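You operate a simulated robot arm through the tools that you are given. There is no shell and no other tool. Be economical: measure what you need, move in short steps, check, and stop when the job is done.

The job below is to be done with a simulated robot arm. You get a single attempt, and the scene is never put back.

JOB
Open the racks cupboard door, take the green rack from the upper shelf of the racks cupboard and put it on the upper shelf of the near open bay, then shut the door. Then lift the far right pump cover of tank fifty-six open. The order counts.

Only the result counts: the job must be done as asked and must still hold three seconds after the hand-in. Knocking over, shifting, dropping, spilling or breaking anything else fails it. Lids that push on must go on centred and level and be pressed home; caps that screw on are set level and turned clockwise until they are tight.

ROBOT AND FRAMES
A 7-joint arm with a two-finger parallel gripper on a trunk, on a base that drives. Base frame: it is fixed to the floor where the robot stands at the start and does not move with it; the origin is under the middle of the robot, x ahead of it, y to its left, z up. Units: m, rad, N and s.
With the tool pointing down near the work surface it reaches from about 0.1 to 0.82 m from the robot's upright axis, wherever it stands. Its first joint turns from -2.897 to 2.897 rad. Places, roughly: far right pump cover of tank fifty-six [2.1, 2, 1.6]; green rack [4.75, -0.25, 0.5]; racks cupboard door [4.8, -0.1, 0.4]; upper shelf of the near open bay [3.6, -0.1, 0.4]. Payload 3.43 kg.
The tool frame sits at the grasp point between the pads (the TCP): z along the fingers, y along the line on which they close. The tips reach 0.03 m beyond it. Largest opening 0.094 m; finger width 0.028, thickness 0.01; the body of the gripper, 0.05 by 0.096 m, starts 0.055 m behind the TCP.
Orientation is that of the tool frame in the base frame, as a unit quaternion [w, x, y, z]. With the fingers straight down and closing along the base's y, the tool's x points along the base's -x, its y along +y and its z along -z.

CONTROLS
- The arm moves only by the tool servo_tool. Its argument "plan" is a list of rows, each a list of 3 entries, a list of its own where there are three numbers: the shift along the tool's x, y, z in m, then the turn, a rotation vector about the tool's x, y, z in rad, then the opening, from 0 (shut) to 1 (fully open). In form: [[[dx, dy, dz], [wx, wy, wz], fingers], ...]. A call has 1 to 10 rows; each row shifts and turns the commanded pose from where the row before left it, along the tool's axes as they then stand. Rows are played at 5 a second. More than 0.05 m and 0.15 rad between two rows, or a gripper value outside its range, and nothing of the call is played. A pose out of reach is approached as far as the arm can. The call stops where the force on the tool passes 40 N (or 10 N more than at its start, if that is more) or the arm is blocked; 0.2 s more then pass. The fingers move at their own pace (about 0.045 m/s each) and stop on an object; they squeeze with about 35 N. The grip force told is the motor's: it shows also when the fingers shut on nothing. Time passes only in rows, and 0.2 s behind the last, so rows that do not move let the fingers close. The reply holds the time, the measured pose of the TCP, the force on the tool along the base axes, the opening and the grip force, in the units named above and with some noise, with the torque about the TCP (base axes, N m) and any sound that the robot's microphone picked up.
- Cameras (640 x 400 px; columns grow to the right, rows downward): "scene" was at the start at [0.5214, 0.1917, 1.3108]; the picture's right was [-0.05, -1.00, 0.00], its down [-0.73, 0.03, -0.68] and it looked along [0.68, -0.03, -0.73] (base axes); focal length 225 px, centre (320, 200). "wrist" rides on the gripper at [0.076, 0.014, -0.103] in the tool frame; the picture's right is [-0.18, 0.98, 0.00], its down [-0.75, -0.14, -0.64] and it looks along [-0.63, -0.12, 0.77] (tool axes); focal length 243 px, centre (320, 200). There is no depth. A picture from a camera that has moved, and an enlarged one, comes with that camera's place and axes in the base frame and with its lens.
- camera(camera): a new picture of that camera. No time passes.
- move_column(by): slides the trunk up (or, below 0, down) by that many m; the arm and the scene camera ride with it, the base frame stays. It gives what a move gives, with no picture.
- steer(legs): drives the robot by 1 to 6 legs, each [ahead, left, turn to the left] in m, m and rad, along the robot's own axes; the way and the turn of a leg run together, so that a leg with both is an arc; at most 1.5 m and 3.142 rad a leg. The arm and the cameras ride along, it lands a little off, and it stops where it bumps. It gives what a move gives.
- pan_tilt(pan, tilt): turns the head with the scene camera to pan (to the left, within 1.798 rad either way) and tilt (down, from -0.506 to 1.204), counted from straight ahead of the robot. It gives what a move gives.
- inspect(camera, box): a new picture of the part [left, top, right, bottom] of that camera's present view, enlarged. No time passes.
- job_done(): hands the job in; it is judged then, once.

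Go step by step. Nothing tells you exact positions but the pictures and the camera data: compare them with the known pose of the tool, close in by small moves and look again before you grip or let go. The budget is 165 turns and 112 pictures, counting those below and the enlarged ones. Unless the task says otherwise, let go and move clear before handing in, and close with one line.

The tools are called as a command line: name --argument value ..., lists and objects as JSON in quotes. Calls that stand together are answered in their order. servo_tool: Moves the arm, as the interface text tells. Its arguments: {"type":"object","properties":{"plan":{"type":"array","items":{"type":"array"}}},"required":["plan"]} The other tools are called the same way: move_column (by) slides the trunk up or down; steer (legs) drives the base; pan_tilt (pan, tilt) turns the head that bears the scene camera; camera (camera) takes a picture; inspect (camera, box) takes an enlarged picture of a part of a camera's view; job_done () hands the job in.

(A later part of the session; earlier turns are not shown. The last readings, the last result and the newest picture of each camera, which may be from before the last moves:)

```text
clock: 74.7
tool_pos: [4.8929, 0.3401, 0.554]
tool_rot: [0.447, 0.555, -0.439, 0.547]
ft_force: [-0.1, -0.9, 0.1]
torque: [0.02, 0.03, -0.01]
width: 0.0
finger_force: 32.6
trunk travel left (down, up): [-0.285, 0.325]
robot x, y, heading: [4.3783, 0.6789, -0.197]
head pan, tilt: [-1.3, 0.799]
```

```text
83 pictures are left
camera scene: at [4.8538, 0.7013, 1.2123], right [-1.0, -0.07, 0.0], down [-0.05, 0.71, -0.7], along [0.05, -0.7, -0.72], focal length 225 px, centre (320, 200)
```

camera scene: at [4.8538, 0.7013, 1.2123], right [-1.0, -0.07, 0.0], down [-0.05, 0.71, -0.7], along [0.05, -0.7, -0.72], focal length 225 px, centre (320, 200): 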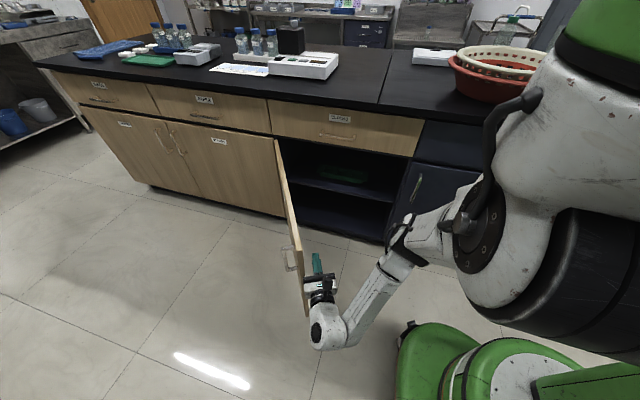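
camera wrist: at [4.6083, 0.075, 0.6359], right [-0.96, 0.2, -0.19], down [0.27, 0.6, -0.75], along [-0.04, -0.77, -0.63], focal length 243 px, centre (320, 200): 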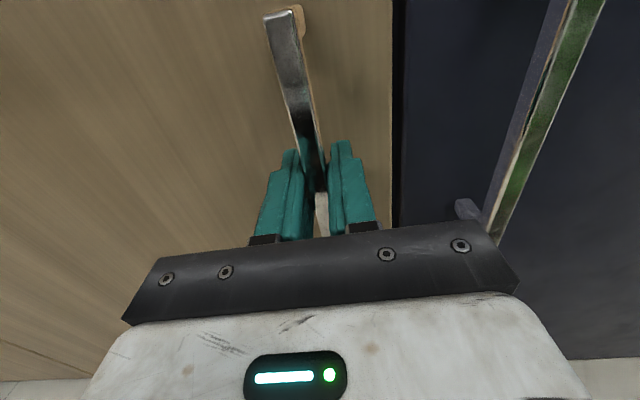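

servo_tool --plan '[[[0, -0.009, 0.003], [0, 0, 0], 0], [[0, -0.009, 0.003], [0, 0, 0], 0], [[0, -0.009, 0.003], [0, 0, 0], 0], [[0, -0.009, 0.003], [0, 0, 0], 0], [[0, -0.009, 0.003], [0, 0, 0], 0], [[0, -0.009, 0.003], [0, 0, 0], 0], [[0, -0.009, 0.003], [0, 0, 0], 0], [[0, -0.009, 0.003], [0, 0, 0], 0], [[0, -0.009, 0.003], [0, 0, 0], 0], [[0, -0.009, 0.003], [0, 0, 0], 0]]'

servo_tool --plan '[[[0, -0.009, 0.004], [0, 0, 0], 0], [[0, -0.009, 0.004], [0, 0, 0], 0], [[0, -0.009, 0.004], [0, 0, 0], 0], [[0, -0.009, 0.004], [0, 0, 0], 0], [[0, -0.009, 0.004], [0, 0, 0], 0], [[0, -0.009, 0.004], [0, 0, 0], 0], [[0, -0.009, 0.004], [0, 0, 0], 0], [[0, -0.009, 0.004], [0, 0, 0], 0], [[0, -0.009, 0.004], [0, 0, 0], 0], [[0, -0.009, 0.004], [0, 0, 0], 0]]'

servo_tool --plan '[[[0, -0.009, 0.004], [0, 0, 0], 0], [[0, -0.009, 0.004], [0, 0, 0], 0], [[0, -0.009, 0.004], [0, 0, 0], 0], [[0, -0.009, 0.004], [0, 0, 0], 0], [[0, -0.009, 0.004], [0, 0, 0], 0], [[0, -0.009, 0.004], [0, 0, 0], 0], [[0, -0.009, 0.004], [0, 0, 0], 0], [[0, -0.009, 0.004], [0, 0, 0], 0], [[0, -0.009, 0.004], [0, 0, 0], 0], [[0, -0.009, 0.004], [0, 0, 0], 0]]'

camera --camera "scene"

```text
clock: 77.1
tool_pos: [4.9888, 0.3373, 0.5518]
tool_rot: [0.443, 0.557, -0.438, 0.55]
ft_force: [-0.3, 1.4, 0.6]
torque: [-0.02, 0.01, 0.02]
width: 0.0
finger_force: 33.0
trunk travel left (down, up): [-0.285, 0.325]
robot x, y, heading: [4.3781, 0.6747, -0.197]
head pan, tilt: [-1.3, 0.799]
stopped in row 10: the force on the tool passed its limit at 42 N (the readings are from after the stop); the commanded pose is now the measured one
```

```text
clock: 77.7
tool_pos: [5.0103, 0.3407, 0.5517]
tool_rot: [0.439, 0.56, -0.435, 0.552]
ft_force: [-0.1, 0.7, 0.2]
torque: [0.0, -0.02, 0.01]
width: 0.0
finger_force: 33.2
trunk travel left (down, up): [-0.285, 0.325]
robot x, y, heading: [4.3786, 0.6799, -0.192]
head pan, tilt: [-1.3, 0.799]
stopped in row 3: the force on the tool passed its limit at 45 N (the readings are from after the stop); the commanded pose is now the measured one
```

```text
clock: 78.5
tool_pos: [5.0407, 0.3449, 0.5504]
tool_rot: [0.434, 0.563, -0.433, 0.555]
ft_force: [0.0, 0.0, -1.2]
torque: [0.02, -0.02, -0.01]
width: 0.0
finger_force: 33.0
trunk travel left (down, up): [-0.285, 0.325]
robot x, y, heading: [4.3765, 0.6796, -0.193]
head pan, tilt: [-1.3, 0.799]
stopped in row 3: the force on the tool passed its limit at 42 N (the readings are from after the stop); the commanded pose is now the measured one
```

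```text
82 pictures are left
camera scene: at [4.8532, 0.7067, 1.2123], right [-1.0, -0.08, 0.0], down [-0.06, 0.71, -0.7], along [0.05, -0.69, -0.72], focal length 225 px, centre (320, 200)
```

scene: 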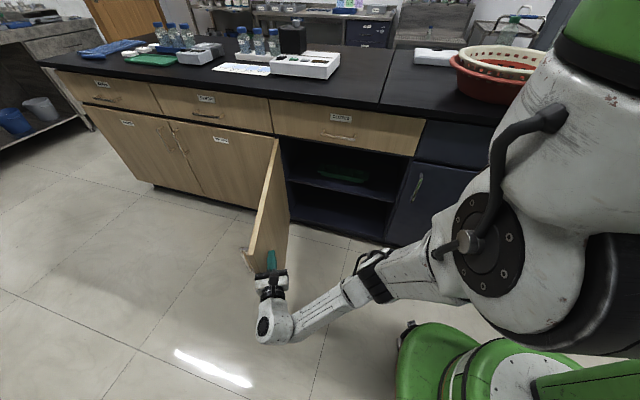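

The door is about 75° open, and the green rack is visible on the upper shelf. I'll zoom in on it.

inspect --camera "scene" --box '[270, 130, 430, 240]'

```text
3.64 times, centred on (350, 185) of scene
camera zoom: at [4.8532, 0.7067, 1.2123], right [-1.0, -0.08, 0.0], down [-0.06, 0.71, -0.7], along [0.05, -0.69, -0.72], focal length 820 px, centre (211, 254)
```

zoom: 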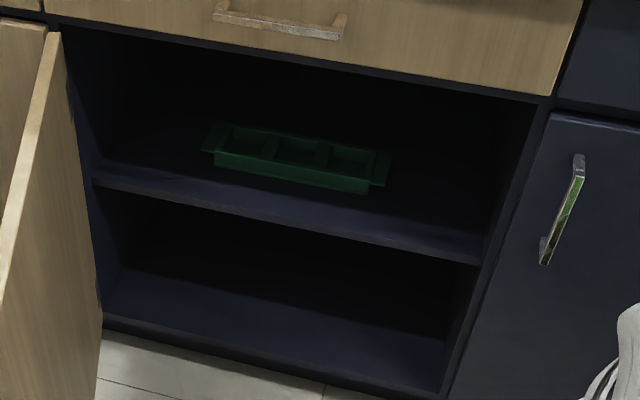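

The rack is a shallow three-cell tray, about 0.23 × 0.07 × 0.03 m, centred near u≈4.74. The shelf is at z≈0.434. I'll bring the hand away from the door, straighten it and move the base in front of the opening.

servo_tool --plan '[[[0, 0.049, -0.0065], [0, 0, 0], 0], [[0, 0.049, -0.0065], [0, 0, 0], 0], [[0, 0.049, -0.0065], [0, 0, 0], 0], [[0, 0.049, -0.0065], [0, 0, 0], 0], [[0, 0.049, -0.0065], [0, 0, 0], 0], [[0, 0.049, -0.0065], [0, 0, 0], 0], [[0, 0.049, -0.0065], [0, 0, 0], 0], [[0, 0.049, -0.0065], [0, 0, 0], 0], [[0, 0.049, -0.0065], [0, 0, 0], 0], [[0, 0.049, -0.0065], [0, 0, 0], 0]]'

servo_tool --plan '[[[0, 0, 0], [-0.15, 0, 0], 0.8], [[0, 0, 0], [-0.15, 0, 0], 0.8], [[0, 0, 0], [-0.15, 0, 0], 0.8]]'

steer --legs '[[0.28, -0.13, 0]]'

pan_tilt --pan -1.75 --tilt 0.8

camera --camera "scene"

camera --camera "wrist"

```text
clock: 80.7
tool_pos: [4.5497, 0.284, 0.5528]
tool_rot: [0.434, 0.562, -0.434, 0.554]
ft_force: [0.0, -0.3, 0.6]
torque: [0.01, 0.02, 0.01]
width: 0.0
finger_force: 33.1
trunk travel left (down, up): [-0.285, 0.325]
robot x, y, heading: [4.3761, 0.679, -0.193]
head pan, tilt: [-1.3, 0.799]
```

```text
clock: 81.5
tool_pos: [4.5496, 0.2847, 0.5542]
tool_rot: [0.549, 0.452, -0.546, 0.444]
ft_force: [-0.2, 0.4, 0.5]
torque: [0.01, -0.03, 0.02]
width: 0.0686
finger_force: 0.1
trunk travel left (down, up): [-0.285, 0.325]
robot x, y, heading: [4.3766, 0.6785, -0.188]
head pan, tilt: [-1.3, 0.799]
```

```text
clock: 83.6
tool_pos: [4.8014, 0.1061, 0.5536]
tool_rot: [0.547, 0.453, -0.544, 0.446]
ft_force: [-0.2, -0.2, 0.7]
torque: [0.03, -0.01, 0.0]
width: 0.0752
finger_force: 0.0
trunk travel left (down, up): [-0.285, 0.325]
robot x, y, heading: [4.6236, 0.5003, -0.191]
head pan, tilt: [-1.3, 0.799]
```

```text
clock: 84.5
tool_pos: [4.8005, 0.1068, 0.5546]
tool_rot: [0.547, 0.453, -0.545, 0.446]
ft_force: [0.3, -0.3, -0.1]
torque: [0.01, 0.01, -0.02]
width: 0.0751
finger_force: 0.1
trunk travel left (down, up): [-0.285, 0.325]
robot x, y, heading: [4.6273, 0.4996, -0.186]
head pan, tilt: [-1.751, 0.799]
```

```text
80 pictures are left
camera scene: at [5.0667, 0.5344, 1.2124], right [-0.93, 0.36, 0.0], down [0.26, 0.67, -0.7], along [-0.25, -0.65, -0.72], focal length 225 px, centre (320, 200)
```

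scene: 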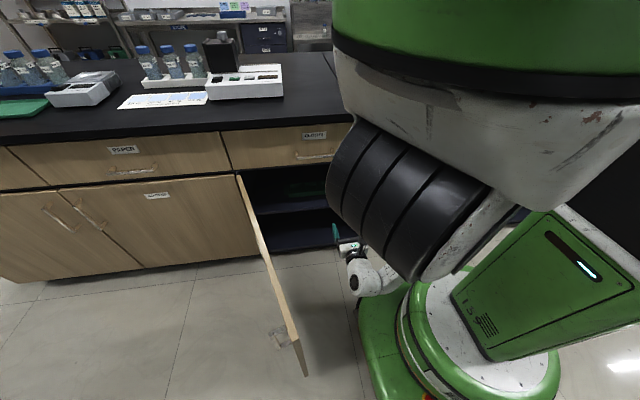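

```text
79 pictures are left
camera wrist: at [4.8073, 0.2075, 0.6296], right [-0.97, 0.19, -0.17], down [0.25, 0.61, -0.75], along [-0.04, -0.77, -0.64], focal length 243 px, centre (320, 200)
```

wrist: 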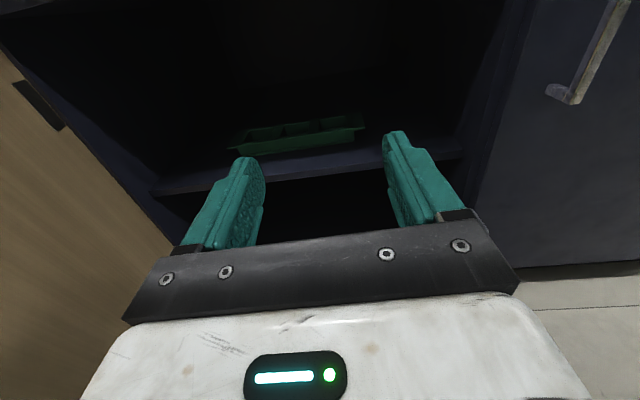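

servo_tool --plan '[[[0, 0, 0], [0, -0.15, 0], 0.8], [[0, 0, 0], [0, -0.15, 0], 0.8], [[0, 0, 0], [0, -0.15, 0], 0.8], [[0, 0, 0], [0, -0.15, 0], 0.8], [[0, 0, 0], [0, -0.15, 0], 0.8]]'

inspect --camera "wrist" --box '[160, 0, 480, 200]'

inspect --camera "scene" --box '[230, 150, 390, 300]'

```text
clock: 85.8
tool_pos: [4.8559, 0.0843, 0.5532]
tool_rot: [-0.289, -0.642, 0.656, -0.273]
ft_force: [-0.9, 0.1, 0.3]
torque: [0.01, 0.0, 0.03]
width: 0.0751
finger_force: 0.0
trunk travel left (down, up): [-0.285, 0.325]
robot x, y, heading: [4.6247, 0.5, -0.183]
head pan, tilt: [-1.751, 0.799]
stopped in row 5: the arm was blocked; the commanded pose is now the measured one
```

```text
2.00 times, centred on (320, 100) of wrist
camera zoom: at [4.8447, 0.1058, 0.6776], right [-0.98, 0.15, -0.12], down [0.17, 0.98, -0.11], along [0.1, -0.13, -0.99], focal length 485 px, centre (320, 400)
```

zoom: 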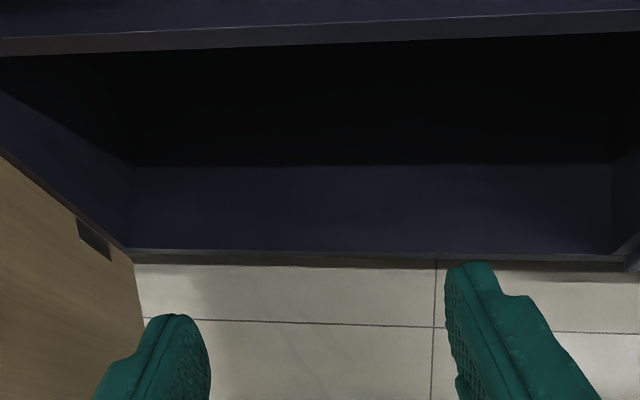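

```text
2.67 times, centred on (310, 225) of scene
camera zoom: at [5.0675, 0.5324, 1.2121], right [-0.93, 0.36, 0.0], down [0.26, 0.67, -0.7], along [-0.25, -0.65, -0.72], focal length 601 px, centre (347, 133)
```

zoom: 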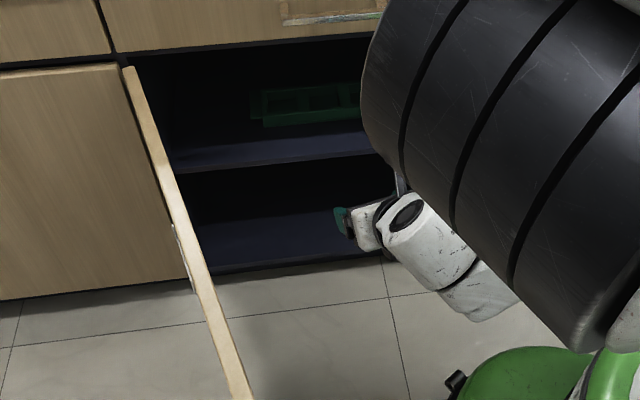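

With the arm this folded the pitch just about completed, then blocked against the arm itself. I'll shift the base back a little and reach out instead, with yaw corrected and about 37° of downward pitch.

steer --legs '[[-0.1, 0.06, -0.015]]'

servo_tool --plan '[[[0, -0.02, 0.03], [-0.06, 0.05, 0.057], 0.8], [[0, -0.02, 0.03], [-0.06, 0.05, 0.057], 0.8]]'

camera --camera "wrist"

camera --camera "scene"

```text
clock: 87.0
tool_pos: [4.7618, 0.1602, 0.5528]
tool_rot: [-0.291, -0.636, 0.661, -0.271]
ft_force: [-0.8, -0.7, 0.5]
torque: [-0.01, -0.01, 0.0]
width: 0.0751
finger_force: 0.1
trunk travel left (down, up): [-0.285, 0.325]
robot x, y, heading: [4.5371, 0.5793, -0.204]
head pan, tilt: [-1.751, 0.799]
```

```text
clock: 87.6
tool_pos: [4.7952, 0.1123, 0.5152]
tool_rot: [-0.346, -0.562, 0.698, -0.278]
ft_force: [-0.9, 0.6, 0.1]
torque: [0.01, 0.0, 0.05]
width: 0.0753
finger_force: 0.1
trunk travel left (down, up): [-0.285, 0.325]
robot x, y, heading: [4.536, 0.5812, -0.205]
head pan, tilt: [-1.751, 0.799]
```

```text
76 pictures are left
camera wrist: at [4.7898, 0.1481, 0.637], right [-0.94, 0.32, -0.15], down [0.34, 0.92, -0.21], along [0.07, -0.25, -0.97], focal length 243 px, centre (320, 200)
```

wrist: 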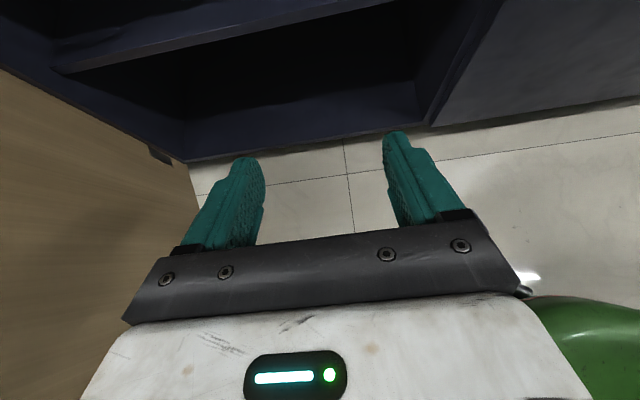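

```text
75 pictures are left
camera scene: at [4.9792, 0.606, 1.2124], right [-0.93, 0.37, 0.0], down [0.27, 0.66, -0.7], along [-0.26, -0.65, -0.72], focal length 225 px, centre (320, 200)
```

scene: 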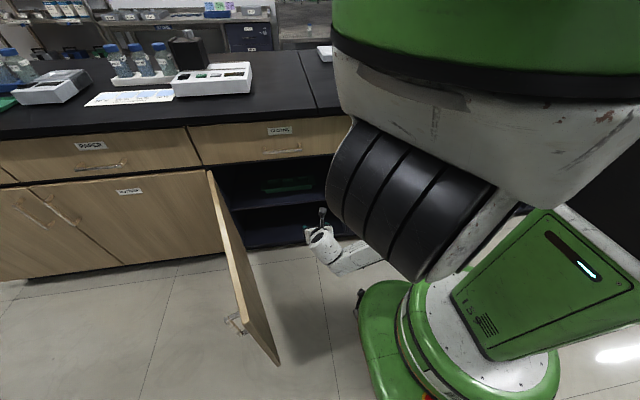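

servo_tool --plan '[[[0.03, -0.02, 0.02], [0, 0, 0], 0.8], [[0.03, -0.02, 0.027], [0, 0, 0], 0.8], [[0.03, -0.015, 0.027], [0, 0, 0], 0.8], [[0.025, -0.015, 0.027], [0, 0, 0], 0.8]]'

camera --camera "wrist"

inspect --camera "scene" --box '[200, 130, 360, 250]'

```text
clock: 88.6
tool_pos: [4.8332, -0.049, 0.5429]
tool_rot: [-0.346, -0.564, 0.696, -0.279]
ft_force: [0.6, 0.1, -0.2]
torque: [-0.02, 0.02, 0.01]
width: 0.0752
finger_force: 0.1
trunk travel left (down, up): [-0.285, 0.325]
robot x, y, heading: [4.5368, 0.5797, -0.207]
head pan, tilt: [-1.751, 0.799]
```

```text
74 pictures are left
camera wrist: at [4.8269, -0.0126, 0.6646], right [-0.94, 0.31, -0.14], down [0.34, 0.92, -0.21], along [0.07, -0.25, -0.97], focal length 243 px, centre (320, 200)
```

wrist: 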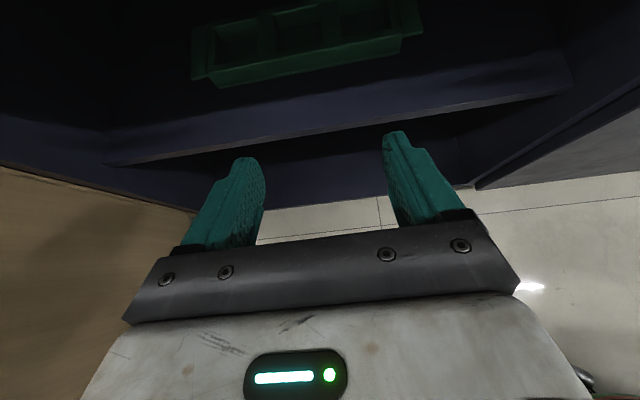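

```text
3.33 times, centred on (280, 190) of scene
camera zoom: at [4.9794, 0.6062, 1.2123], right [-0.93, 0.37, 0.0], down [0.27, 0.66, -0.7], along [-0.26, -0.65, -0.72], focal length 751 px, centre (453, 233)
```

zoom: 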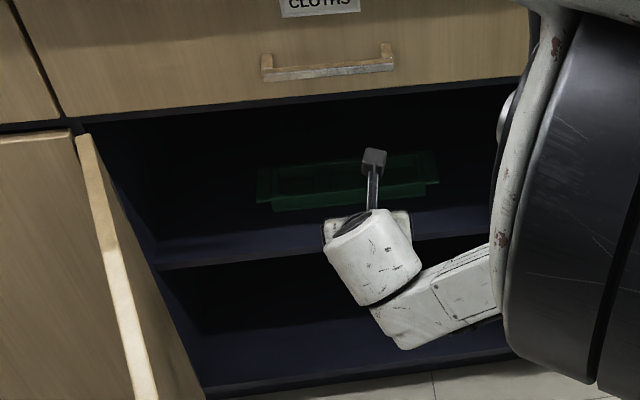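

inspect --camera "wrist" --box '[170, 0, 450, 110]'

```text
2.29 times, centred on (310, 55) of wrist
camera zoom: at [4.8269, -0.0126, 0.6646], right [-0.94, 0.31, -0.14], down [0.34, 0.92, -0.21], along [0.07, -0.25, -0.97], focal length 555 px, centre (343, 531)
```

zoom: 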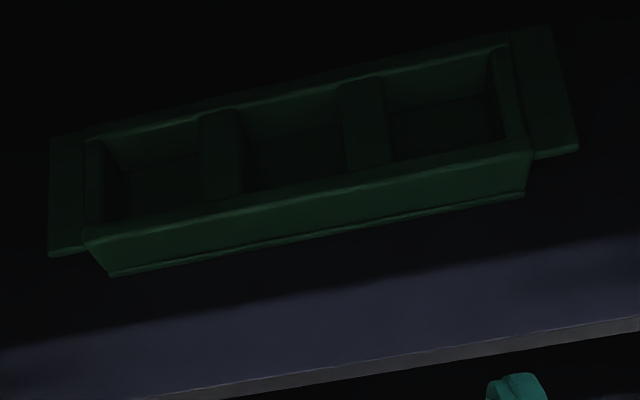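

The dividers between the cells are easy to pinch. The right-hand one is at about [4.773, -0.239]. I'll move above it with one finger over each neighbouring cell.

servo_tool --plan '[[[0.0, 0.01, 0.036], [0, 0, 0], 0.62], [[0.02, 0.01, 0.035], [0, 0, 0], 0.62], [[0.023, 0, 0.035], [0, 0, 0], 0.62], [[0.025, 0, 0.035], [0, 0, 0], 0.62], [[0.025, 0, 0.035], [0, 0, 0], 0.62]]'

camera --camera "wrist"

inspect --camera "scene" --box '[200, 130, 360, 250]'

```text
clock: 89.8
tool_pos: [4.7798, -0.1959, 0.5232]
tool_rot: [-0.34, -0.566, 0.698, -0.277]
ft_force: [-1.2, 14.9, -27.2]
torque: [-2.98, -0.35, -0.05]
width: 0.0582
finger_force: 0.0
out of reach, approached as far as the arm can: row 4, 5
trunk travel left (down, up): [-0.285, 0.325]
robot x, y, heading: [4.5395, 0.5826, -0.204]
head pan, tilt: [-1.751, 0.799]
```

```text
71 pictures are left
camera wrist: at [4.7724, -0.1606, 0.6462], right [-0.94, 0.31, -0.15], down [0.34, 0.92, -0.2], along [0.07, -0.24, -0.97], focal length 243 px, centre (320, 200)
```

wrist: 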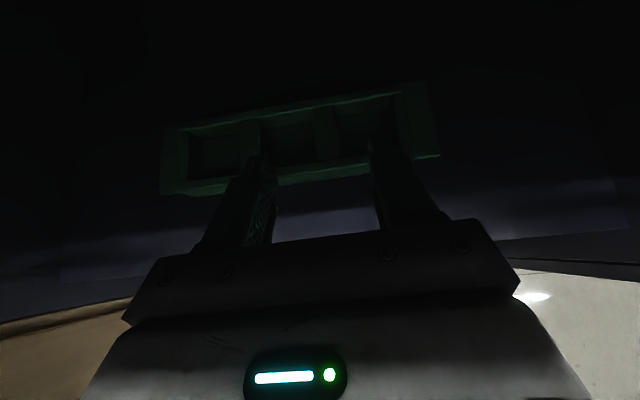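

```text
3.33 times, centred on (280, 190) of scene
camera zoom: at [4.9796, 0.606, 1.2117], right [-0.93, 0.37, 0.0], down [0.27, 0.67, -0.7], along [-0.26, -0.65, -0.72], focal length 751 px, centre (453, 233)
```

zoom: 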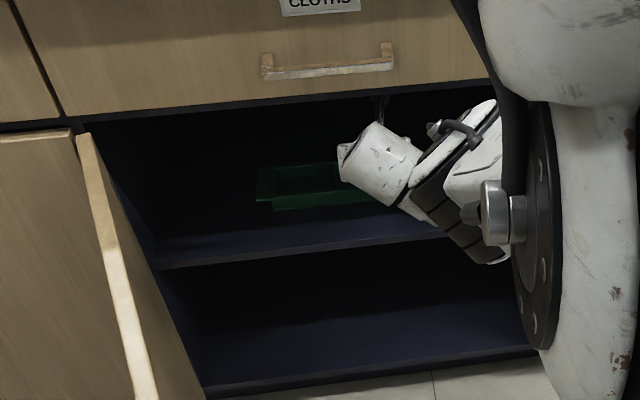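

The arm ran out of reach and the camera mast brushed the top of the opening. I'll back straight out, lower the trunk and come nearer.

servo_tool --plan '[[[-0.031, 0, -0.03], [0, 0, 0], 0.62], [[-0.025, 0, -0.036], [0, 0, 0], 0.62], [[-0.025, 0, -0.035], [0, 0, 0], 0.62], [[-0.025, 0, -0.035], [0, 0, 0], 0.62], [[-0.025, 0, -0.035], [0, 0, 0], 0.62], [[-0.025, 0, -0.035], [0, 0, 0], 0.62]]'

move_column --by -0.15

servo_tool --plan '[[[0.03, 0, -0.0225], [0, 0, 0], 0.62], [[0.03, 0, -0.0225], [0, 0, 0], 0.62], [[0.03, 0, -0.0225], [0, 0, 0], 0.62], [[0.03, 0, -0.0225], [0, 0, 0], 0.62]]'

camera --camera "scene"

```text
clock: 90.1
tool_pos: [4.7701, -0.1853, 0.5237]
tool_rot: [-0.35, -0.564, 0.697, -0.272]
ft_force: [-9.3, -2.2, -21.7]
torque: [-0.26, -1.42, 0.28]
width: 0.0584
finger_force: 0.1
trunk travel left (down, up): [-0.285, 0.325]
robot x, y, heading: [4.5357, 0.5764, -0.204]
head pan, tilt: [-1.751, 0.799]
stopped in row 1: the force on the tool passed its limit at 85 N (the readings are from after the stop); the commanded pose is now the measured one
```

```text
clock: 91.3
tool_pos: [4.772, -0.1882, 0.4297]
tool_rot: [-0.354, -0.564, 0.693, -0.276]
ft_force: [0.9, 10.1, 16.4]
torque: [-0.04, -0.43, 0.37]
width: 0.0573
finger_force: 0.0
trunk travel left (down, up): [-0.183, 0.427]
robot x, y, heading: [4.535, 0.5777, -0.199]
head pan, tilt: [-1.751, 0.799]
stopped: the force on the tool passed its limit at 595 N (the readings are from after the stop); the commanded pose is now the measured one
```

```text
clock: 92.1
tool_pos: [4.7765, -0.1854, 0.5235]
tool_rot: [-0.346, -0.566, 0.697, -0.272]
ft_force: [-0.2, -2.3, -7.9]
torque: [0.08, -0.12, 0.03]
width: 0.0582
finger_force: 0.1
trunk travel left (down, up): [-0.183, 0.427]
robot x, y, heading: [4.536, 0.5798, -0.201]
head pan, tilt: [-1.751, 0.799]
stopped in row 4: the force on the tool passed its limit at 60 N (the readings are from after the stop); the commanded pose is now the measured one
```

```text
69 pictures are left
camera scene: at [4.9796, 0.6054, 1.1103], right [-0.93, 0.37, 0.0], down [0.27, 0.67, -0.7], along [-0.26, -0.65, -0.72], focal length 225 px, centre (320, 200)
```

scene: 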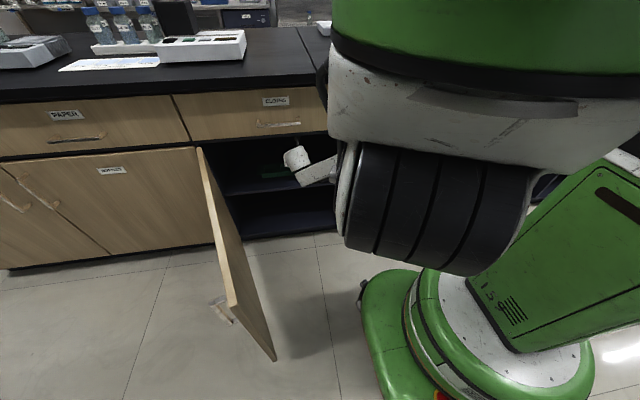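

The back-off stopped early, so the trunk move pressed the hand down inside the cupboard. I'll check the rack before doing anything else.

camera --camera "wrist"

inspect --camera "scene" --box '[190, 110, 350, 240]'

```text
68 pictures are left
camera wrist: at [4.7711, -0.15, 0.6462], right [-0.94, 0.32, -0.13], down [0.34, 0.92, -0.2], along [0.06, -0.24, -0.97], focal length 243 px, centre (320, 200)
```

wrist: 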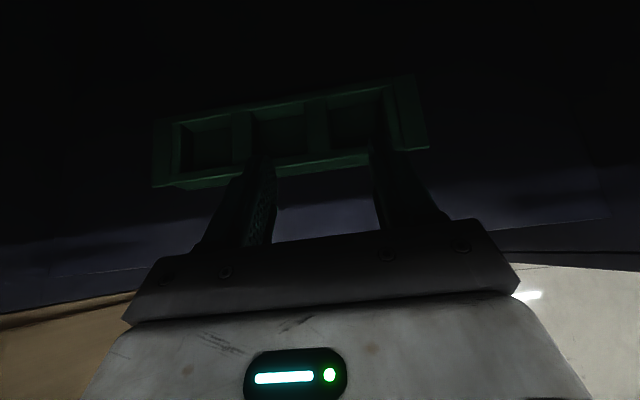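

```text
3.08 times, centred on (270, 175) of scene
camera zoom: at [4.9796, 0.6054, 1.1103], right [-0.93, 0.37, 0.0], down [0.27, 0.67, -0.7], along [-0.26, -0.65, -0.72], focal length 694 px, centre (474, 277)
```

zoom: 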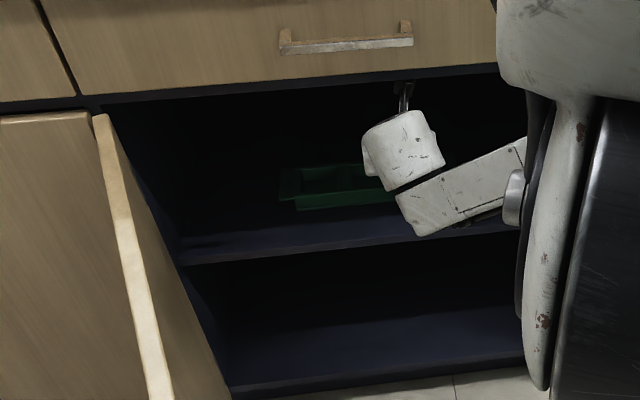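

The rack is still in place. I'm at z≈0.52 touching the top edge, so I'll drop 2 cm to free the mast and then see whether the lower trunk gives the reach.

servo_tool --plan '[[[-0.008, 0, 0.006], [0, 0, 0], 0.62], [[-0.008, 0, 0.006], [0, 0, 0], 0.62], [[0, 0, 0], [0, 0, 0], 0.62]]'

```text
clock: 92.9
tool_pos: [4.7756, -0.1847, 0.5061]
tool_rot: [-0.346, -0.566, 0.697, -0.272]
ft_force: [-0.3, 0.6, 0.3]
torque: [0.01, 0.0, 0.04]
width: 0.0583
finger_force: 0.1
trunk travel left (down, up): [-0.183, 0.427]
robot x, y, heading: [4.5393, 0.5777, -0.201]
head pan, tilt: [-1.751, 0.799]
```

servo_tool --plan '[[[0.008, 0, 0.012], [0, 0, 0], 0.62], [[0.008, 0, 0.012], [0, 0, 0], 0.62], [[0.008, 0, 0.012], [0, 0, 0], 0.62], [[0, 0, 0], [0, 0, 0], 0.62]]'

inspect --camera "wrist" --box '[140, 50, 460, 250]'

```text
clock: 93.9
tool_pos: [4.7674, -0.2275, 0.5033]
tool_rot: [-0.346, -0.567, 0.696, -0.273]
ft_force: [0.0, 0.0, 0.2]
torque: [0.04, 0.01, 0.0]
width: 0.0583
finger_force: 0.0
trunk travel left (down, up): [-0.183, 0.427]
robot x, y, heading: [4.5389, 0.5772, -0.207]
head pan, tilt: [-1.751, 0.799]
```

```text
2.00 times, centred on (300, 150) of wrist
camera zoom: at [4.7627, -0.1917, 0.6244], right [-0.94, 0.32, -0.13], down [0.34, 0.92, -0.21], along [0.06, -0.24, -0.97], focal length 485 px, centre (360, 300)
```

zoom: 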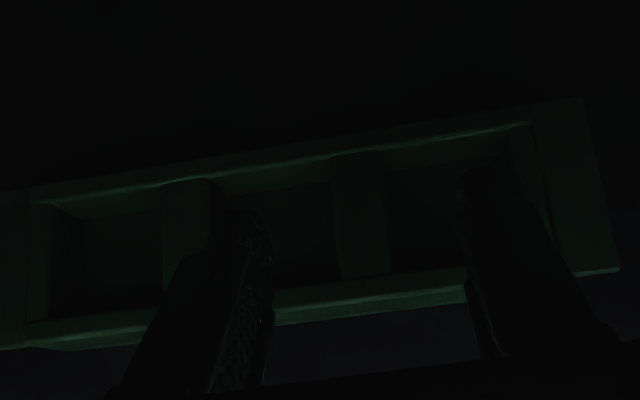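

The fingers straddle the divider evenly. I'll narrow them a little and lower into the cells.

servo_tool --plan '[[[0, 0, 0], [0, 0, 0], 0.5], [[-0.006, 0, 0.0045], [0, 0, 0], 0.5], [[-0.006, 0, 0.0045], [0, 0, 0], 0.5], [[-0.006, 0, 0.0045], [0, 0, 0], 0.5], [[-0.006, 0, 0.0045], [0, 0, 0], 0.5], [[0, 0, 0], [0, 0, 0], 0.5]]'

inspect --camera "wrist" --box '[140, 50, 460, 250]'

```text
clock: 95.3
tool_pos: [4.7658, -0.2281, 0.4734]
tool_rot: [-0.345, -0.567, 0.696, -0.273]
ft_force: [0.3, 0.1, -0.6]
torque: [-0.01, -0.03, 0.03]
width: 0.0469
finger_force: 0.0
trunk travel left (down, up): [-0.183, 0.427]
robot x, y, heading: [4.5396, 0.5764, -0.204]
head pan, tilt: [-1.751, 0.799]
```

```text
2.00 times, centred on (300, 150) of wrist
camera zoom: at [4.7614, -0.1921, 0.5946], right [-0.94, 0.32, -0.13], down [0.34, 0.92, -0.21], along [0.06, -0.24, -0.97], focal length 485 px, centre (360, 300)
```

zoom: 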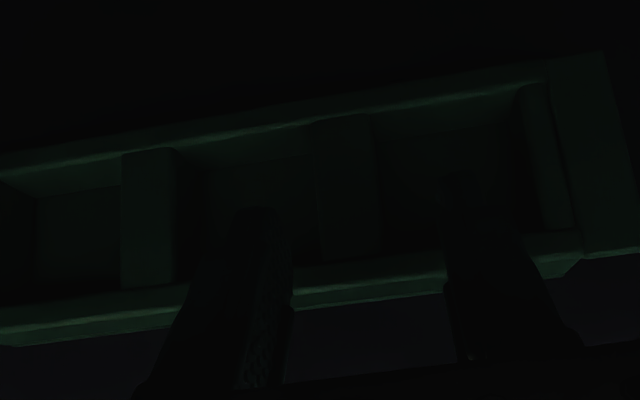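

servo_tool --plan '[[[-0.003, 0.003, 0.0025], [0, 0, 0], 0.5], [[-0.003, 0, 0.0025], [0, 0, 0], 0.5], [[-0.003, 0, 0.0025], [0, 0, 0], 0.5], [[0, 0, 0], [0, 0, 0], 0.5]]'

```text
clock: 96.3
tool_pos: [4.7643, -0.2267, 0.4623]
tool_rot: [-0.347, -0.566, 0.696, -0.274]
ft_force: [0.1, 0.4, 0.5]
torque: [0.02, 0.0, 0.0]
width: 0.0471
finger_force: 0.2
trunk travel left (down, up): [-0.183, 0.427]
robot x, y, heading: [4.5364, 0.5776, -0.209]
head pan, tilt: [-1.751, 0.799]
```

servo_tool --plan '[[[-0.003, 0, 0.0025], [0, 0, 0], 0.5], [[-0.003, 0, 0.0025], [0, 0, 0], 0.5], [[0, 0, 0], [0, 0, 0], 0.5]]'

inspect --camera "wrist" --box '[140, 50, 460, 250]'

inspect --camera "scene" --box '[230, 130, 330, 210]'

```text
clock: 97.1
tool_pos: [4.7636, -0.2258, 0.4606]
tool_rot: [-0.347, -0.566, 0.696, -0.274]
ft_force: [0.1, -0.5, 0.7]
torque: [0.02, 0.01, -0.03]
width: 0.0468
finger_force: 0.0
out of reach, approached as far as the arm can: row 1, 2
trunk travel left (down, up): [-0.183, 0.427]
robot x, y, heading: [4.5371, 0.5794, -0.207]
head pan, tilt: [-1.751, 0.799]
```

```text
2.00 times, centred on (300, 150) of wrist
camera zoom: at [4.7588, -0.1913, 0.5831], right [-0.94, 0.32, -0.13], down [0.34, 0.92, -0.21], along [0.06, -0.24, -0.97], focal length 485 px, centre (360, 300)
```

zoom: 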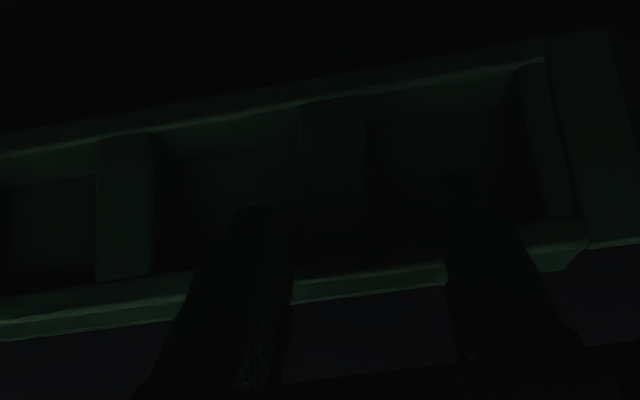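

```text
5.00 times, centred on (280, 170) of scene
camera zoom: at [4.9796, 0.6056, 1.1104], right [-0.93, 0.37, 0.0], down [0.27, 0.67, -0.7], along [-0.26, -0.65, -0.72], focal length 1127 px, centre (520, 350)
```

zoom: 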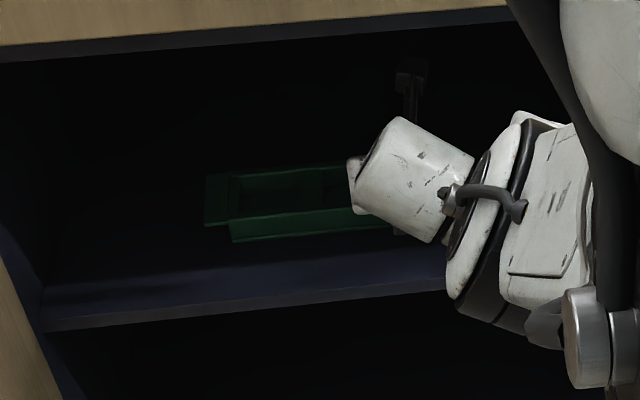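

I'm at the reach limit, but the fingers appear to be in the cells. I'll try closing.

servo_tool --plan '[[[0, 0, 0], [0, 0, 0], 0], [[0, 0, 0], [0, 0, 0], 0], [[0, 0, 0], [0, 0, 0], 0], [[0, 0, 0], [0, 0, 0], 0], [[0, 0, 0], [0, 0, 0], 0]]'

inspect --camera "wrist" --box '[140, 50, 460, 250]'

```text
clock: 98.3
tool_pos: [4.7629, -0.2256, 0.4608]
tool_rot: [-0.347, -0.566, 0.696, -0.274]
ft_force: [0.6, -0.1, 1.1]
torque: [-0.02, 0.02, 0.01]
width: 0.0
finger_force: 32.8
trunk travel left (down, up): [-0.183, 0.427]
robot x, y, heading: [4.538, 0.5809, -0.204]
head pan, tilt: [-1.751, 0.799]
```

```text
2.00 times, centred on (300, 150) of wrist
camera zoom: at [4.7588, -0.1913, 0.5831], right [-0.94, 0.32, -0.13], down [0.34, 0.92, -0.21], along [0.06, -0.24, -0.97], focal length 485 px, centre (360, 300)
```

zoom: 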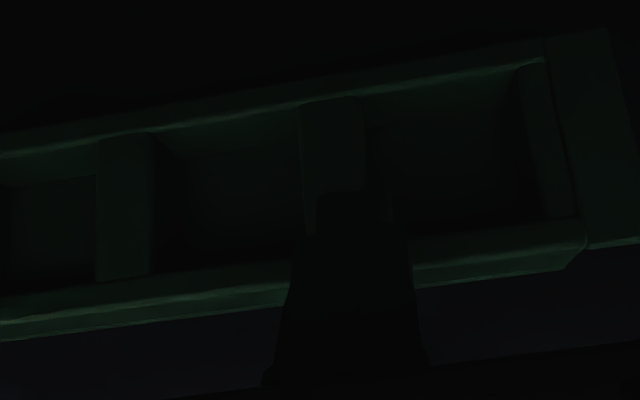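

The fingers closed above the divider, so the rim must be lower than I took it to be. Re-triangulating gives the rim at z≈0.425 and the divider centre at [4.762, -0.279]. I need more reach, so I'll lift slightly, pull the arm back, and move the base 0.1 m closer.

servo_tool --plan '[[[0.016, 0, -0.012], [0, 0, 0], 0.5], [[-0.016, 0, -0.021], [0, 0, 0], 0.5], [[-0.016, 0, -0.021], [0, 0, 0], 0.5], [[-0.016, 0, -0.021], [0, 0, 0], 0.5], [[-0.012, 0, -0.016], [0, 0, 0], 0.5]]'

```text
clock: 99.5
tool_pos: [4.7818, -0.2269, 0.4612]
tool_rot: [-0.329, -0.575, 0.692, -0.287]
ft_force: [0.9, -0.3, 0.1]
torque: [-0.03, 0.02, 0.01]
width: 0.0469
finger_force: 0.1
out of reach, approached as far as the arm can: row 1, 2, 3, 4, 5
trunk travel left (down, up): [-0.183, 0.427]
robot x, y, heading: [4.5336, 0.5756, -0.207]
head pan, tilt: [-1.751, 0.799]
```

The arm solver is stuck at a joint limit here. I'll withdraw by driving the base left and then reconfigure outside.

steer --legs '[[0, 0.25, 0]]'

camera --camera "scene"

```text
clock: 101.3
tool_pos: [4.833, 0.0194, 0.4611]
tool_rot: [-0.33, -0.574, 0.692, -0.287]
ft_force: [0.6, -0.9, 0.0]
torque: [0.01, -0.04, -0.01]
width: 0.0469
finger_force: 0.0
trunk travel left (down, up): [-0.183, 0.427]
robot x, y, heading: [4.5875, 0.8243, -0.205]
head pan, tilt: [-1.751, 0.799]
```

```text
61 pictures are left
camera scene: at [5.0305, 0.8524, 1.1104], right [-0.93, 0.37, 0.0], down [0.27, 0.67, -0.7], along [-0.26, -0.65, -0.72], focal length 225 px, centre (320, 200)
```

scene: 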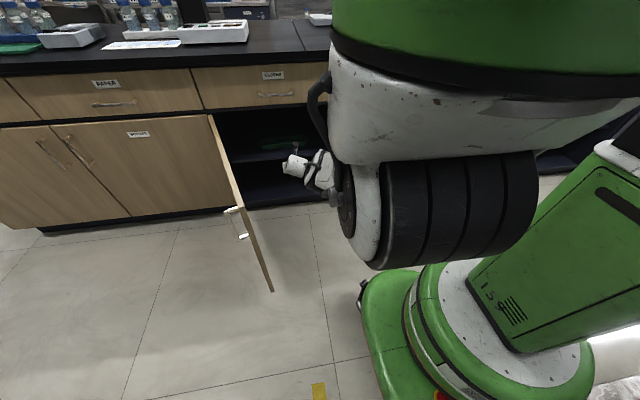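

servo_tool --plan '[[[-0.02, 0, -0.026], [-0.036, 0, 0.028], 0.5], [[-0.02, 0, -0.026], [0, 0, 0], 0.5], [[-0.02, 0, -0.026], [0, 0, 0], 0.5], [[-0.02, 0, -0.026], [0, 0, 0], 0.5]]'

```text
clock: 102.3
tool_pos: [4.832, 0.0195, 0.4605]
tool_rot: [-0.33, -0.574, 0.693, -0.286]
ft_force: [-0.7, -0.4, -0.9]
torque: [-0.03, 0.01, 0.04]
width: 0.0472
finger_force: 0.1
out of reach, approached as far as the arm can: row 1, 2, 3, 4
trunk travel left (down, up): [-0.183, 0.427]
robot x, y, heading: [4.5874, 0.8244, -0.205]
head pan, tilt: [-1.751, 0.799]
```

servo_tool --plan '[[[0, 0, 0], [0, 0.12, 0], 0.5], [[0, 0, 0], [0, 0.12, 0], 0.5], [[0, 0, 0], [0, 0.12, 0], 0.5], [[0, 0, 0], [0, 0.12, 0], 0.5], [[0.02, 0, 0], [0, 0, 0], 0.5], [[0.02, 0, 0], [0, 0, 0], 0.5]]'

camera --camera "scene"

```text
clock: 103.7
tool_pos: [4.8315, 0.0138, 0.4861]
tool_rot: [-0.447, -0.505, 0.641, -0.367]
ft_force: [0.6, -0.4, -0.9]
torque: [-0.01, -0.01, 0.02]
width: 0.0472
finger_force: 0.0
out of reach, approached as far as the arm can: row 2, 3, 4, 6
trunk travel left (down, up): [-0.183, 0.427]
robot x, y, heading: [4.5866, 0.8244, -0.211]
head pan, tilt: [-1.751, 0.799]
```

```text
60 pictures are left
camera scene: at [5.0305, 0.8524, 1.1104], right [-0.93, 0.37, 0.0], down [0.27, 0.67, -0.7], along [-0.26, -0.65, -0.72], focal length 225 px, centre (320, 200)
```

scene: 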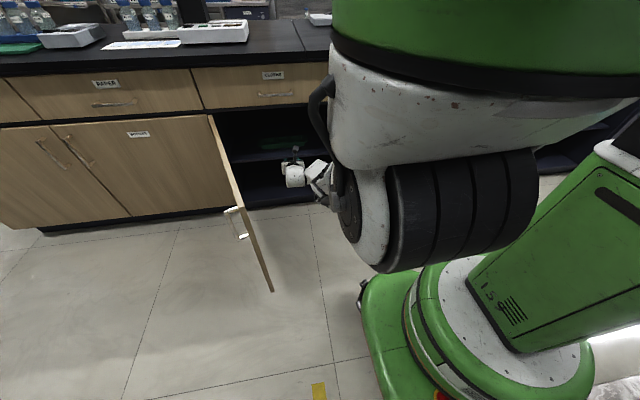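

A wrist joint is near its limit because the arm reaches so far sideways. I'll back up, bring the hand toward the front, and turn the base partly toward the bench so that it reaches forward.

steer --legs '[[-0.5, 0, 0]]'

servo_tool --plan '[[[0, -0.03, -0.01], [0, 0.0, 0], 0.5], [[0, -0.04, -0.02], [0, 0.0, 0], 0.5], [[0, -0.04, -0.03], [0, 0, 0], 0.5], [[0, -0.04, -0.03], [0, 0, 0], 0.5], [[0, -0.02, -0.04], [0, 0, 0], 0.5]]'

```text
clock: 106.7
tool_pos: [4.3372, 0.1115, 0.4861]
tool_rot: [-0.448, -0.503, 0.643, -0.364]
ft_force: [0.9, 0.0, 0.4]
torque: [-0.02, -0.03, 0.03]
width: 0.0469
finger_force: 0.1
trunk travel left (down, up): [-0.183, 0.427]
robot x, y, heading: [4.0988, 0.9266, -0.21]
head pan, tilt: [-1.751, 0.799]
```

```text
clock: 107.9
tool_pos: [4.3494, 0.1192, 0.4746]
tool_rot: [-0.443, -0.507, 0.649, -0.354]
ft_force: [-0.4, -0.4, -0.7]
torque: [-0.01, 0.0, -0.03]
width: 0.0468
finger_force: 0.1
out of reach, approached as far as the arm can: row 1, 2, 3, 4, 5
trunk travel left (down, up): [-0.183, 0.427]
robot x, y, heading: [4.0989, 0.9264, -0.208]
head pan, tilt: [-1.751, 0.799]
```

pan_tilt --pan -1.3 --tilt 1.0

camera --camera "scene"

```text
clock: 108.8
tool_pos: [4.3499, 0.1199, 0.4745]
tool_rot: [-0.443, -0.507, 0.649, -0.354]
ft_force: [0.4, 0.3, 0.0]
torque: [0.01, 0.05, 0.0]
width: 0.0473
finger_force: 0.1
trunk travel left (down, up): [-0.183, 0.427]
robot x, y, heading: [4.1055, 0.9248, -0.211]
head pan, tilt: [-1.3, 1.0]
```

```text
59 pictures are left
camera scene: at [4.5782, 0.9532, 1.0953], right [-1.0, -0.06, 0.0], down [-0.05, 0.84, -0.54], along [0.03, -0.54, -0.84], focal length 225 px, centre (320, 200)
```

scene: 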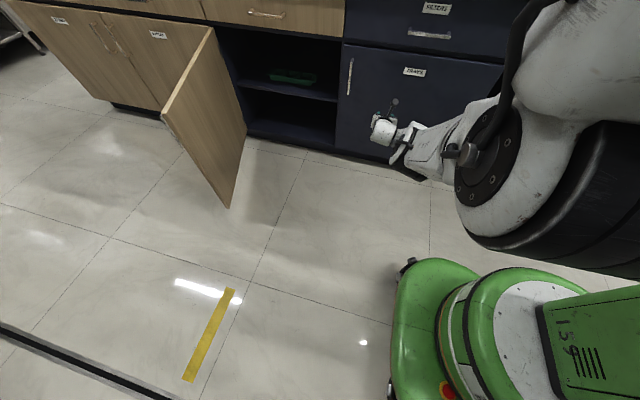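

servo_tool --plan '[[[0, 0, 0], [0, 0, 0.15], 0.5], [[0, 0, 0], [0, 0, 0.15], 0.5], [[0, 0, 0], [0, 0, 0.15], 0.5], [[0, 0, 0], [0, 0, 0], 0.5]]'

```text
clock: 109.8
tool_pos: [4.349, 0.1199, 0.4761]
tool_rot: [-0.355, -0.346, 0.74, -0.455]
ft_force: [0.5, -0.3, -0.5]
torque: [-0.03, 0.02, 0.0]
width: 0.0467
finger_force: 0.0
trunk travel left (down, up): [-0.183, 0.427]
robot x, y, heading: [4.1007, 0.924, -0.214]
head pan, tilt: [-1.3, 1.0]
```

Rolling the tool by +0.45 freed it, so that was the last wrist joint at its limit. Now I'll retract the hand toward the front of the robot.

servo_tool --plan '[[[-0.0106, -0.0163, -0.0434], [0, 0, 0], 0.5], [[-0.0106, -0.0163, -0.0434], [0, 0, 0], 0.5], [[-0.0106, -0.0163, -0.0434], [0, 0, 0], 0.5], [[-0.0106, -0.0163, -0.0434], [0, 0, 0], 0.5], [[-0.0106, -0.0163, -0.0434], [0, 0, 0], 0.5], [[-0.0106, -0.0163, -0.0434], [0, 0, 0], 0.5], [[-0.0106, -0.0163, -0.0434], [0, 0, 0], 0.5], [[-0.0106, -0.0163, -0.0434], [0, 0, 0], 0.5]]'

```text
clock: 111.6
tool_pos: [4.3483, 0.1193, 0.4752]
tool_rot: [-0.355, -0.347, 0.739, -0.455]
ft_force: [-0.2, 0.3, 0.4]
torque: [0.02, 0.02, -0.02]
width: 0.0473
finger_force: 0.0
out of reach, approached as far as the arm can: row 1, 2, 3, 4, 5, 6, 7, 8
trunk travel left (down, up): [-0.183, 0.427]
robot x, y, heading: [4.0976, 0.9257, -0.21]
head pan, tilt: [-1.3, 1.0]
```

servo_tool --plan '[[[0, 0, 0], [0.12, -0.061, -0.048], 0.5], [[0, 0, 0], [0.12, -0.061, -0.048], 0.5], [[0, 0, 0], [0.12, -0.061, -0.048], 0.5], [[0, 0, 0], [0.12, -0.061, -0.048], 0.5]]'

servo_tool --plan '[[[0.025, -0.012, -0.01], [0, 0, 0], 0.5], [[0.025, -0.012, -0.01], [0, 0, 0], 0.5]]'

servo_tool --plan '[[[0, 0, -0.03], [0, 0, 0], 0.5], [[0, 0, -0.03], [0, 0, 0], 0.5]]'

```text
clock: 112.6
tool_pos: [4.3574, 0.1394, 0.4507]
tool_rot: [-0.262, -0.463, 0.686, -0.497]
ft_force: [-0.3, 1.2, -0.2]
torque: [0.02, 0.01, 0.01]
width: 0.0471
finger_force: 0.0
out of reach, approached as far as the arm can: row 2, 3, 4
trunk travel left (down, up): [-0.183, 0.427]
robot x, y, heading: [4.1, 0.9252, -0.213]
head pan, tilt: [-1.3, 1.0]
```

```text
clock: 113.2
tool_pos: [4.3583, 0.1383, 0.4502]
tool_rot: [-0.263, -0.465, 0.684, -0.496]
ft_force: [0.2, -0.4, -0.4]
torque: [0.0, 0.02, 0.01]
width: 0.0471
finger_force: 0.0
out of reach, approached as far as the arm can: row 1, 2
trunk travel left (down, up): [-0.183, 0.427]
robot x, y, heading: [4.1023, 0.926, -0.213]
head pan, tilt: [-1.3, 1.0]
```

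```text
clock: 113.8
tool_pos: [4.3561, 0.139, 0.4502]
tool_rot: [-0.263, -0.466, 0.684, -0.496]
ft_force: [0.3, 0.1, 0.6]
torque: [-0.05, -0.02, -0.02]
width: 0.0472
finger_force: 0.1
out of reach, approached as far as the arm can: row 1, 2
trunk travel left (down, up): [-0.183, 0.427]
robot x, y, heading: [4.1029, 0.9225, -0.208]
head pan, tilt: [-1.3, 1.0]
```

servo_tool --plan '[[[0, 0, 0.03], [0, 0, 0], 0.5], [[0, 0, 0.03], [0, 0, 0], 0.5]]'

servo_tool --plan '[[[0, -0.04, 0], [0, 0, 0], 0.5], [[0, -0.04, 0], [0, 0, 0], 0.5]]'

servo_tool --plan '[[[0, 0, 0], [0, 0, 0.15], 0.5], [[0, 0, 0], [0, 0, 0.15], 0.5], [[0, 0, 0], [0, 0, 0.15], 0.5], [[0, 0, 0], [0, 0, 0.15], 0.5]]'

```text
clock: 114.4
tool_pos: [4.3577, 0.1386, 0.4503]
tool_rot: [-0.261, -0.466, 0.684, -0.496]
ft_force: [0.0, 0.3, 0.2]
torque: [-0.02, -0.03, -0.02]
width: 0.047
finger_force: 0.0
out of reach, approached as far as the arm can: row 1, 2
trunk travel left (down, up): [-0.183, 0.427]
robot x, y, heading: [4.101, 0.9258, -0.209]
head pan, tilt: [-1.3, 1.0]
```

```text
clock: 115.0
tool_pos: [4.4264, 0.1356, 0.48]
tool_rot: [-0.268, -0.481, 0.677, -0.489]
ft_force: [5.4, -3.6, 5.6]
torque: [0.44, 0.2, -0.42]
width: 0.047
finger_force: 0.1
trunk travel left (down, up): [-0.183, 0.427]
robot x, y, heading: [4.1004, 0.9229, -0.209]
head pan, tilt: [-1.3, 1.0]
```

```text
clock: 116.0
tool_pos: [4.4278, 0.1318, 0.4842]
tool_rot: [-0.103, -0.241, 0.792, -0.551]
ft_force: [0.1, 0.3, -0.4]
torque: [0.0, 0.0, -0.03]
width: 0.0472
finger_force: 0.0
trunk travel left (down, up): [-0.183, 0.427]
robot x, y, heading: [4.1001, 0.9215, -0.21]
head pan, tilt: [-1.3, 1.0]
```

That freed the arm. I'll continue retracting toward the front-left.

servo_tool --plan '[[[-0.027, -0.012, -0.038], [0, 0, 0], 0.5], [[-0.027, -0.012, -0.038], [0, 0, 0], 0.5], [[-0.027, -0.012, -0.038], [0, 0, 0], 0.5], [[-0.027, -0.012, -0.038], [0, 0, 0], 0.5], [[-0.027, -0.012, -0.038], [0, 0, 0], 0.5], [[-0.027, -0.012, -0.038], [0, 0, 0], 0.5]]'

camera --camera "scene"

```text
clock: 117.4
tool_pos: [4.5801, 0.3675, 0.5597]
tool_rot: [-0.105, -0.241, 0.792, -0.552]
ft_force: [0.3, -0.9, -0.3]
torque: [0.04, -0.01, 0.03]
width: 0.0473
finger_force: 0.1
trunk travel left (down, up): [-0.183, 0.427]
robot x, y, heading: [4.103, 0.9235, -0.21]
head pan, tilt: [-1.3, 1.0]
```

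```text
58 pictures are left
camera scene: at [4.5781, 0.953, 1.0954], right [-1.0, -0.06, 0.0], down [-0.05, 0.84, -0.54], along [0.03, -0.54, -0.84], focal length 225 px, centre (320, 200)
```

scene: 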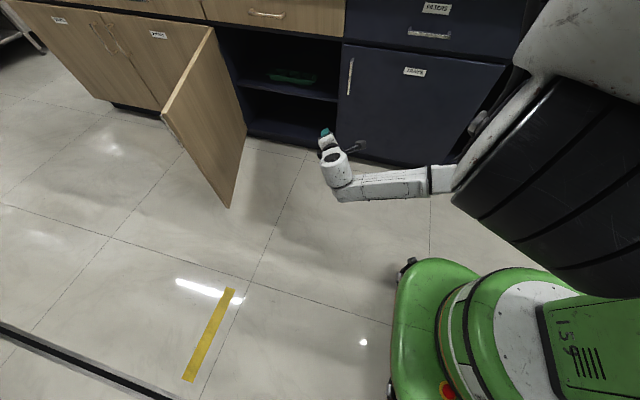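

Now I'll turn the base 0.7 rad toward the bench.

steer --legs '[[0, 0, -0.7]]'

servo_tool --plan '[[[0, 0, 0], [0, 0, -0.15], 0.5], [[0, 0, 0], [0, 0, -0.15], 0.5], [[0, 0, 0], [0, 0, -0.15], 0.5], [[0, 0, 0], [0, 0, -0.15], 0.5], [[0, 0, 0], [0, 0, -0.15], 0.5], [[0, 0, 0], [0, 0, -0.15], 0.5], [[0, 0, 0], [0, 0, -0.15], 0.5]]'

```text
clock: 118.7
tool_pos: [4.4583, 0.2789, 0.5592]
tool_rot: [-0.159, -0.16, 0.813, -0.537]
ft_force: [0.7, 0.2, -0.2]
torque: [-0.03, -0.03, -0.01]
width: 0.0472
finger_force: 0.0
trunk travel left (down, up): [-0.183, 0.427]
robot x, y, heading: [4.1015, 0.9228, -0.419]
head pan, tilt: [-1.3, 1.0]
stopped in leg 1: the robot was blocked; the commanded pose is now the measured one
```

```text
clock: 120.3
tool_pos: [4.4574, 0.2778, 0.5568]
tool_rot: [-0.408, -0.547, 0.622, -0.384]
ft_force: [0.4, 0.0, -0.3]
torque: [0.0, 0.03, -0.03]
width: 0.0472
finger_force: 0.2
trunk travel left (down, up): [-0.183, 0.427]
robot x, y, heading: [4.1, 0.9225, -0.409]
head pan, tilt: [-1.3, 1.0]
```

The turn was blocked, probably by the rig base behind me. I'll tuck the hand in, move toward the bench and then finish the turn.

servo_tool --plan '[[[-0.016, -0.007, -0.04], [0, 0, 0], 0.5], [[-0.016, -0.007, -0.04], [0, 0, 0], 0.5], [[-0.016, -0.007, -0.04], [0, 0, 0], 0.5], [[-0.016, -0.007, -0.04], [0, 0, 0], 0.5], [[-0.016, -0.007, -0.04], [0, 0, 0], 0.5], [[-0.016, -0.007, -0.04], [0, 0, 0], 0.5]]'

pan_tilt --pan 1.7 --tilt 0.9

camera --camera "scene"

```text
clock: 121.7
tool_pos: [4.5248, 0.5304, 0.5596]
tool_rot: [-0.407, -0.547, 0.622, -0.385]
ft_force: [-0.1, -0.2, 0.2]
torque: [0.01, 0.02, -0.02]
width: 0.0468
finger_force: 0.0
trunk travel left (down, up): [-0.183, 0.427]
robot x, y, heading: [4.1007, 0.9209, -0.414]
head pan, tilt: [-1.3, 1.0]
```

```text
clock: 124.3
tool_pos: [4.5254, 0.5283, 0.5584]
tool_rot: [-0.408, -0.546, 0.622, -0.385]
ft_force: [0.3, 0.0, 0.3]
torque: [0.01, 0.01, 0.01]
width: 0.047
finger_force: 0.1
trunk travel left (down, up): [-0.183, 0.427]
robot x, y, heading: [4.0995, 0.9223, -0.413]
head pan, tilt: [1.7, 0.901]
```

```text
57 pictures are left
camera scene: at [4.605, 0.9933, 1.1027], right [0.96, -0.28, 0.0], down [-0.22, -0.75, -0.62], along [0.17, 0.6, -0.78], focal length 225 px, centre (320, 200)
```

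scene: 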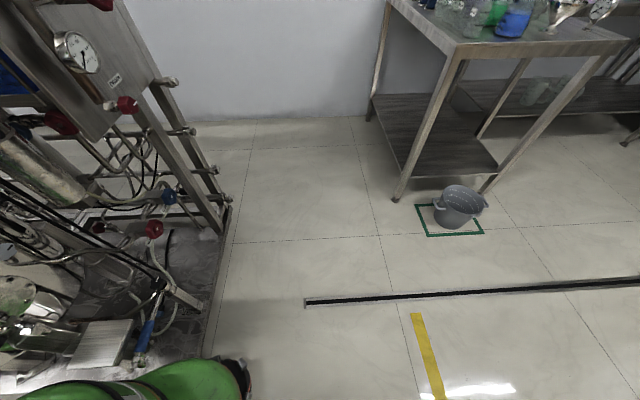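

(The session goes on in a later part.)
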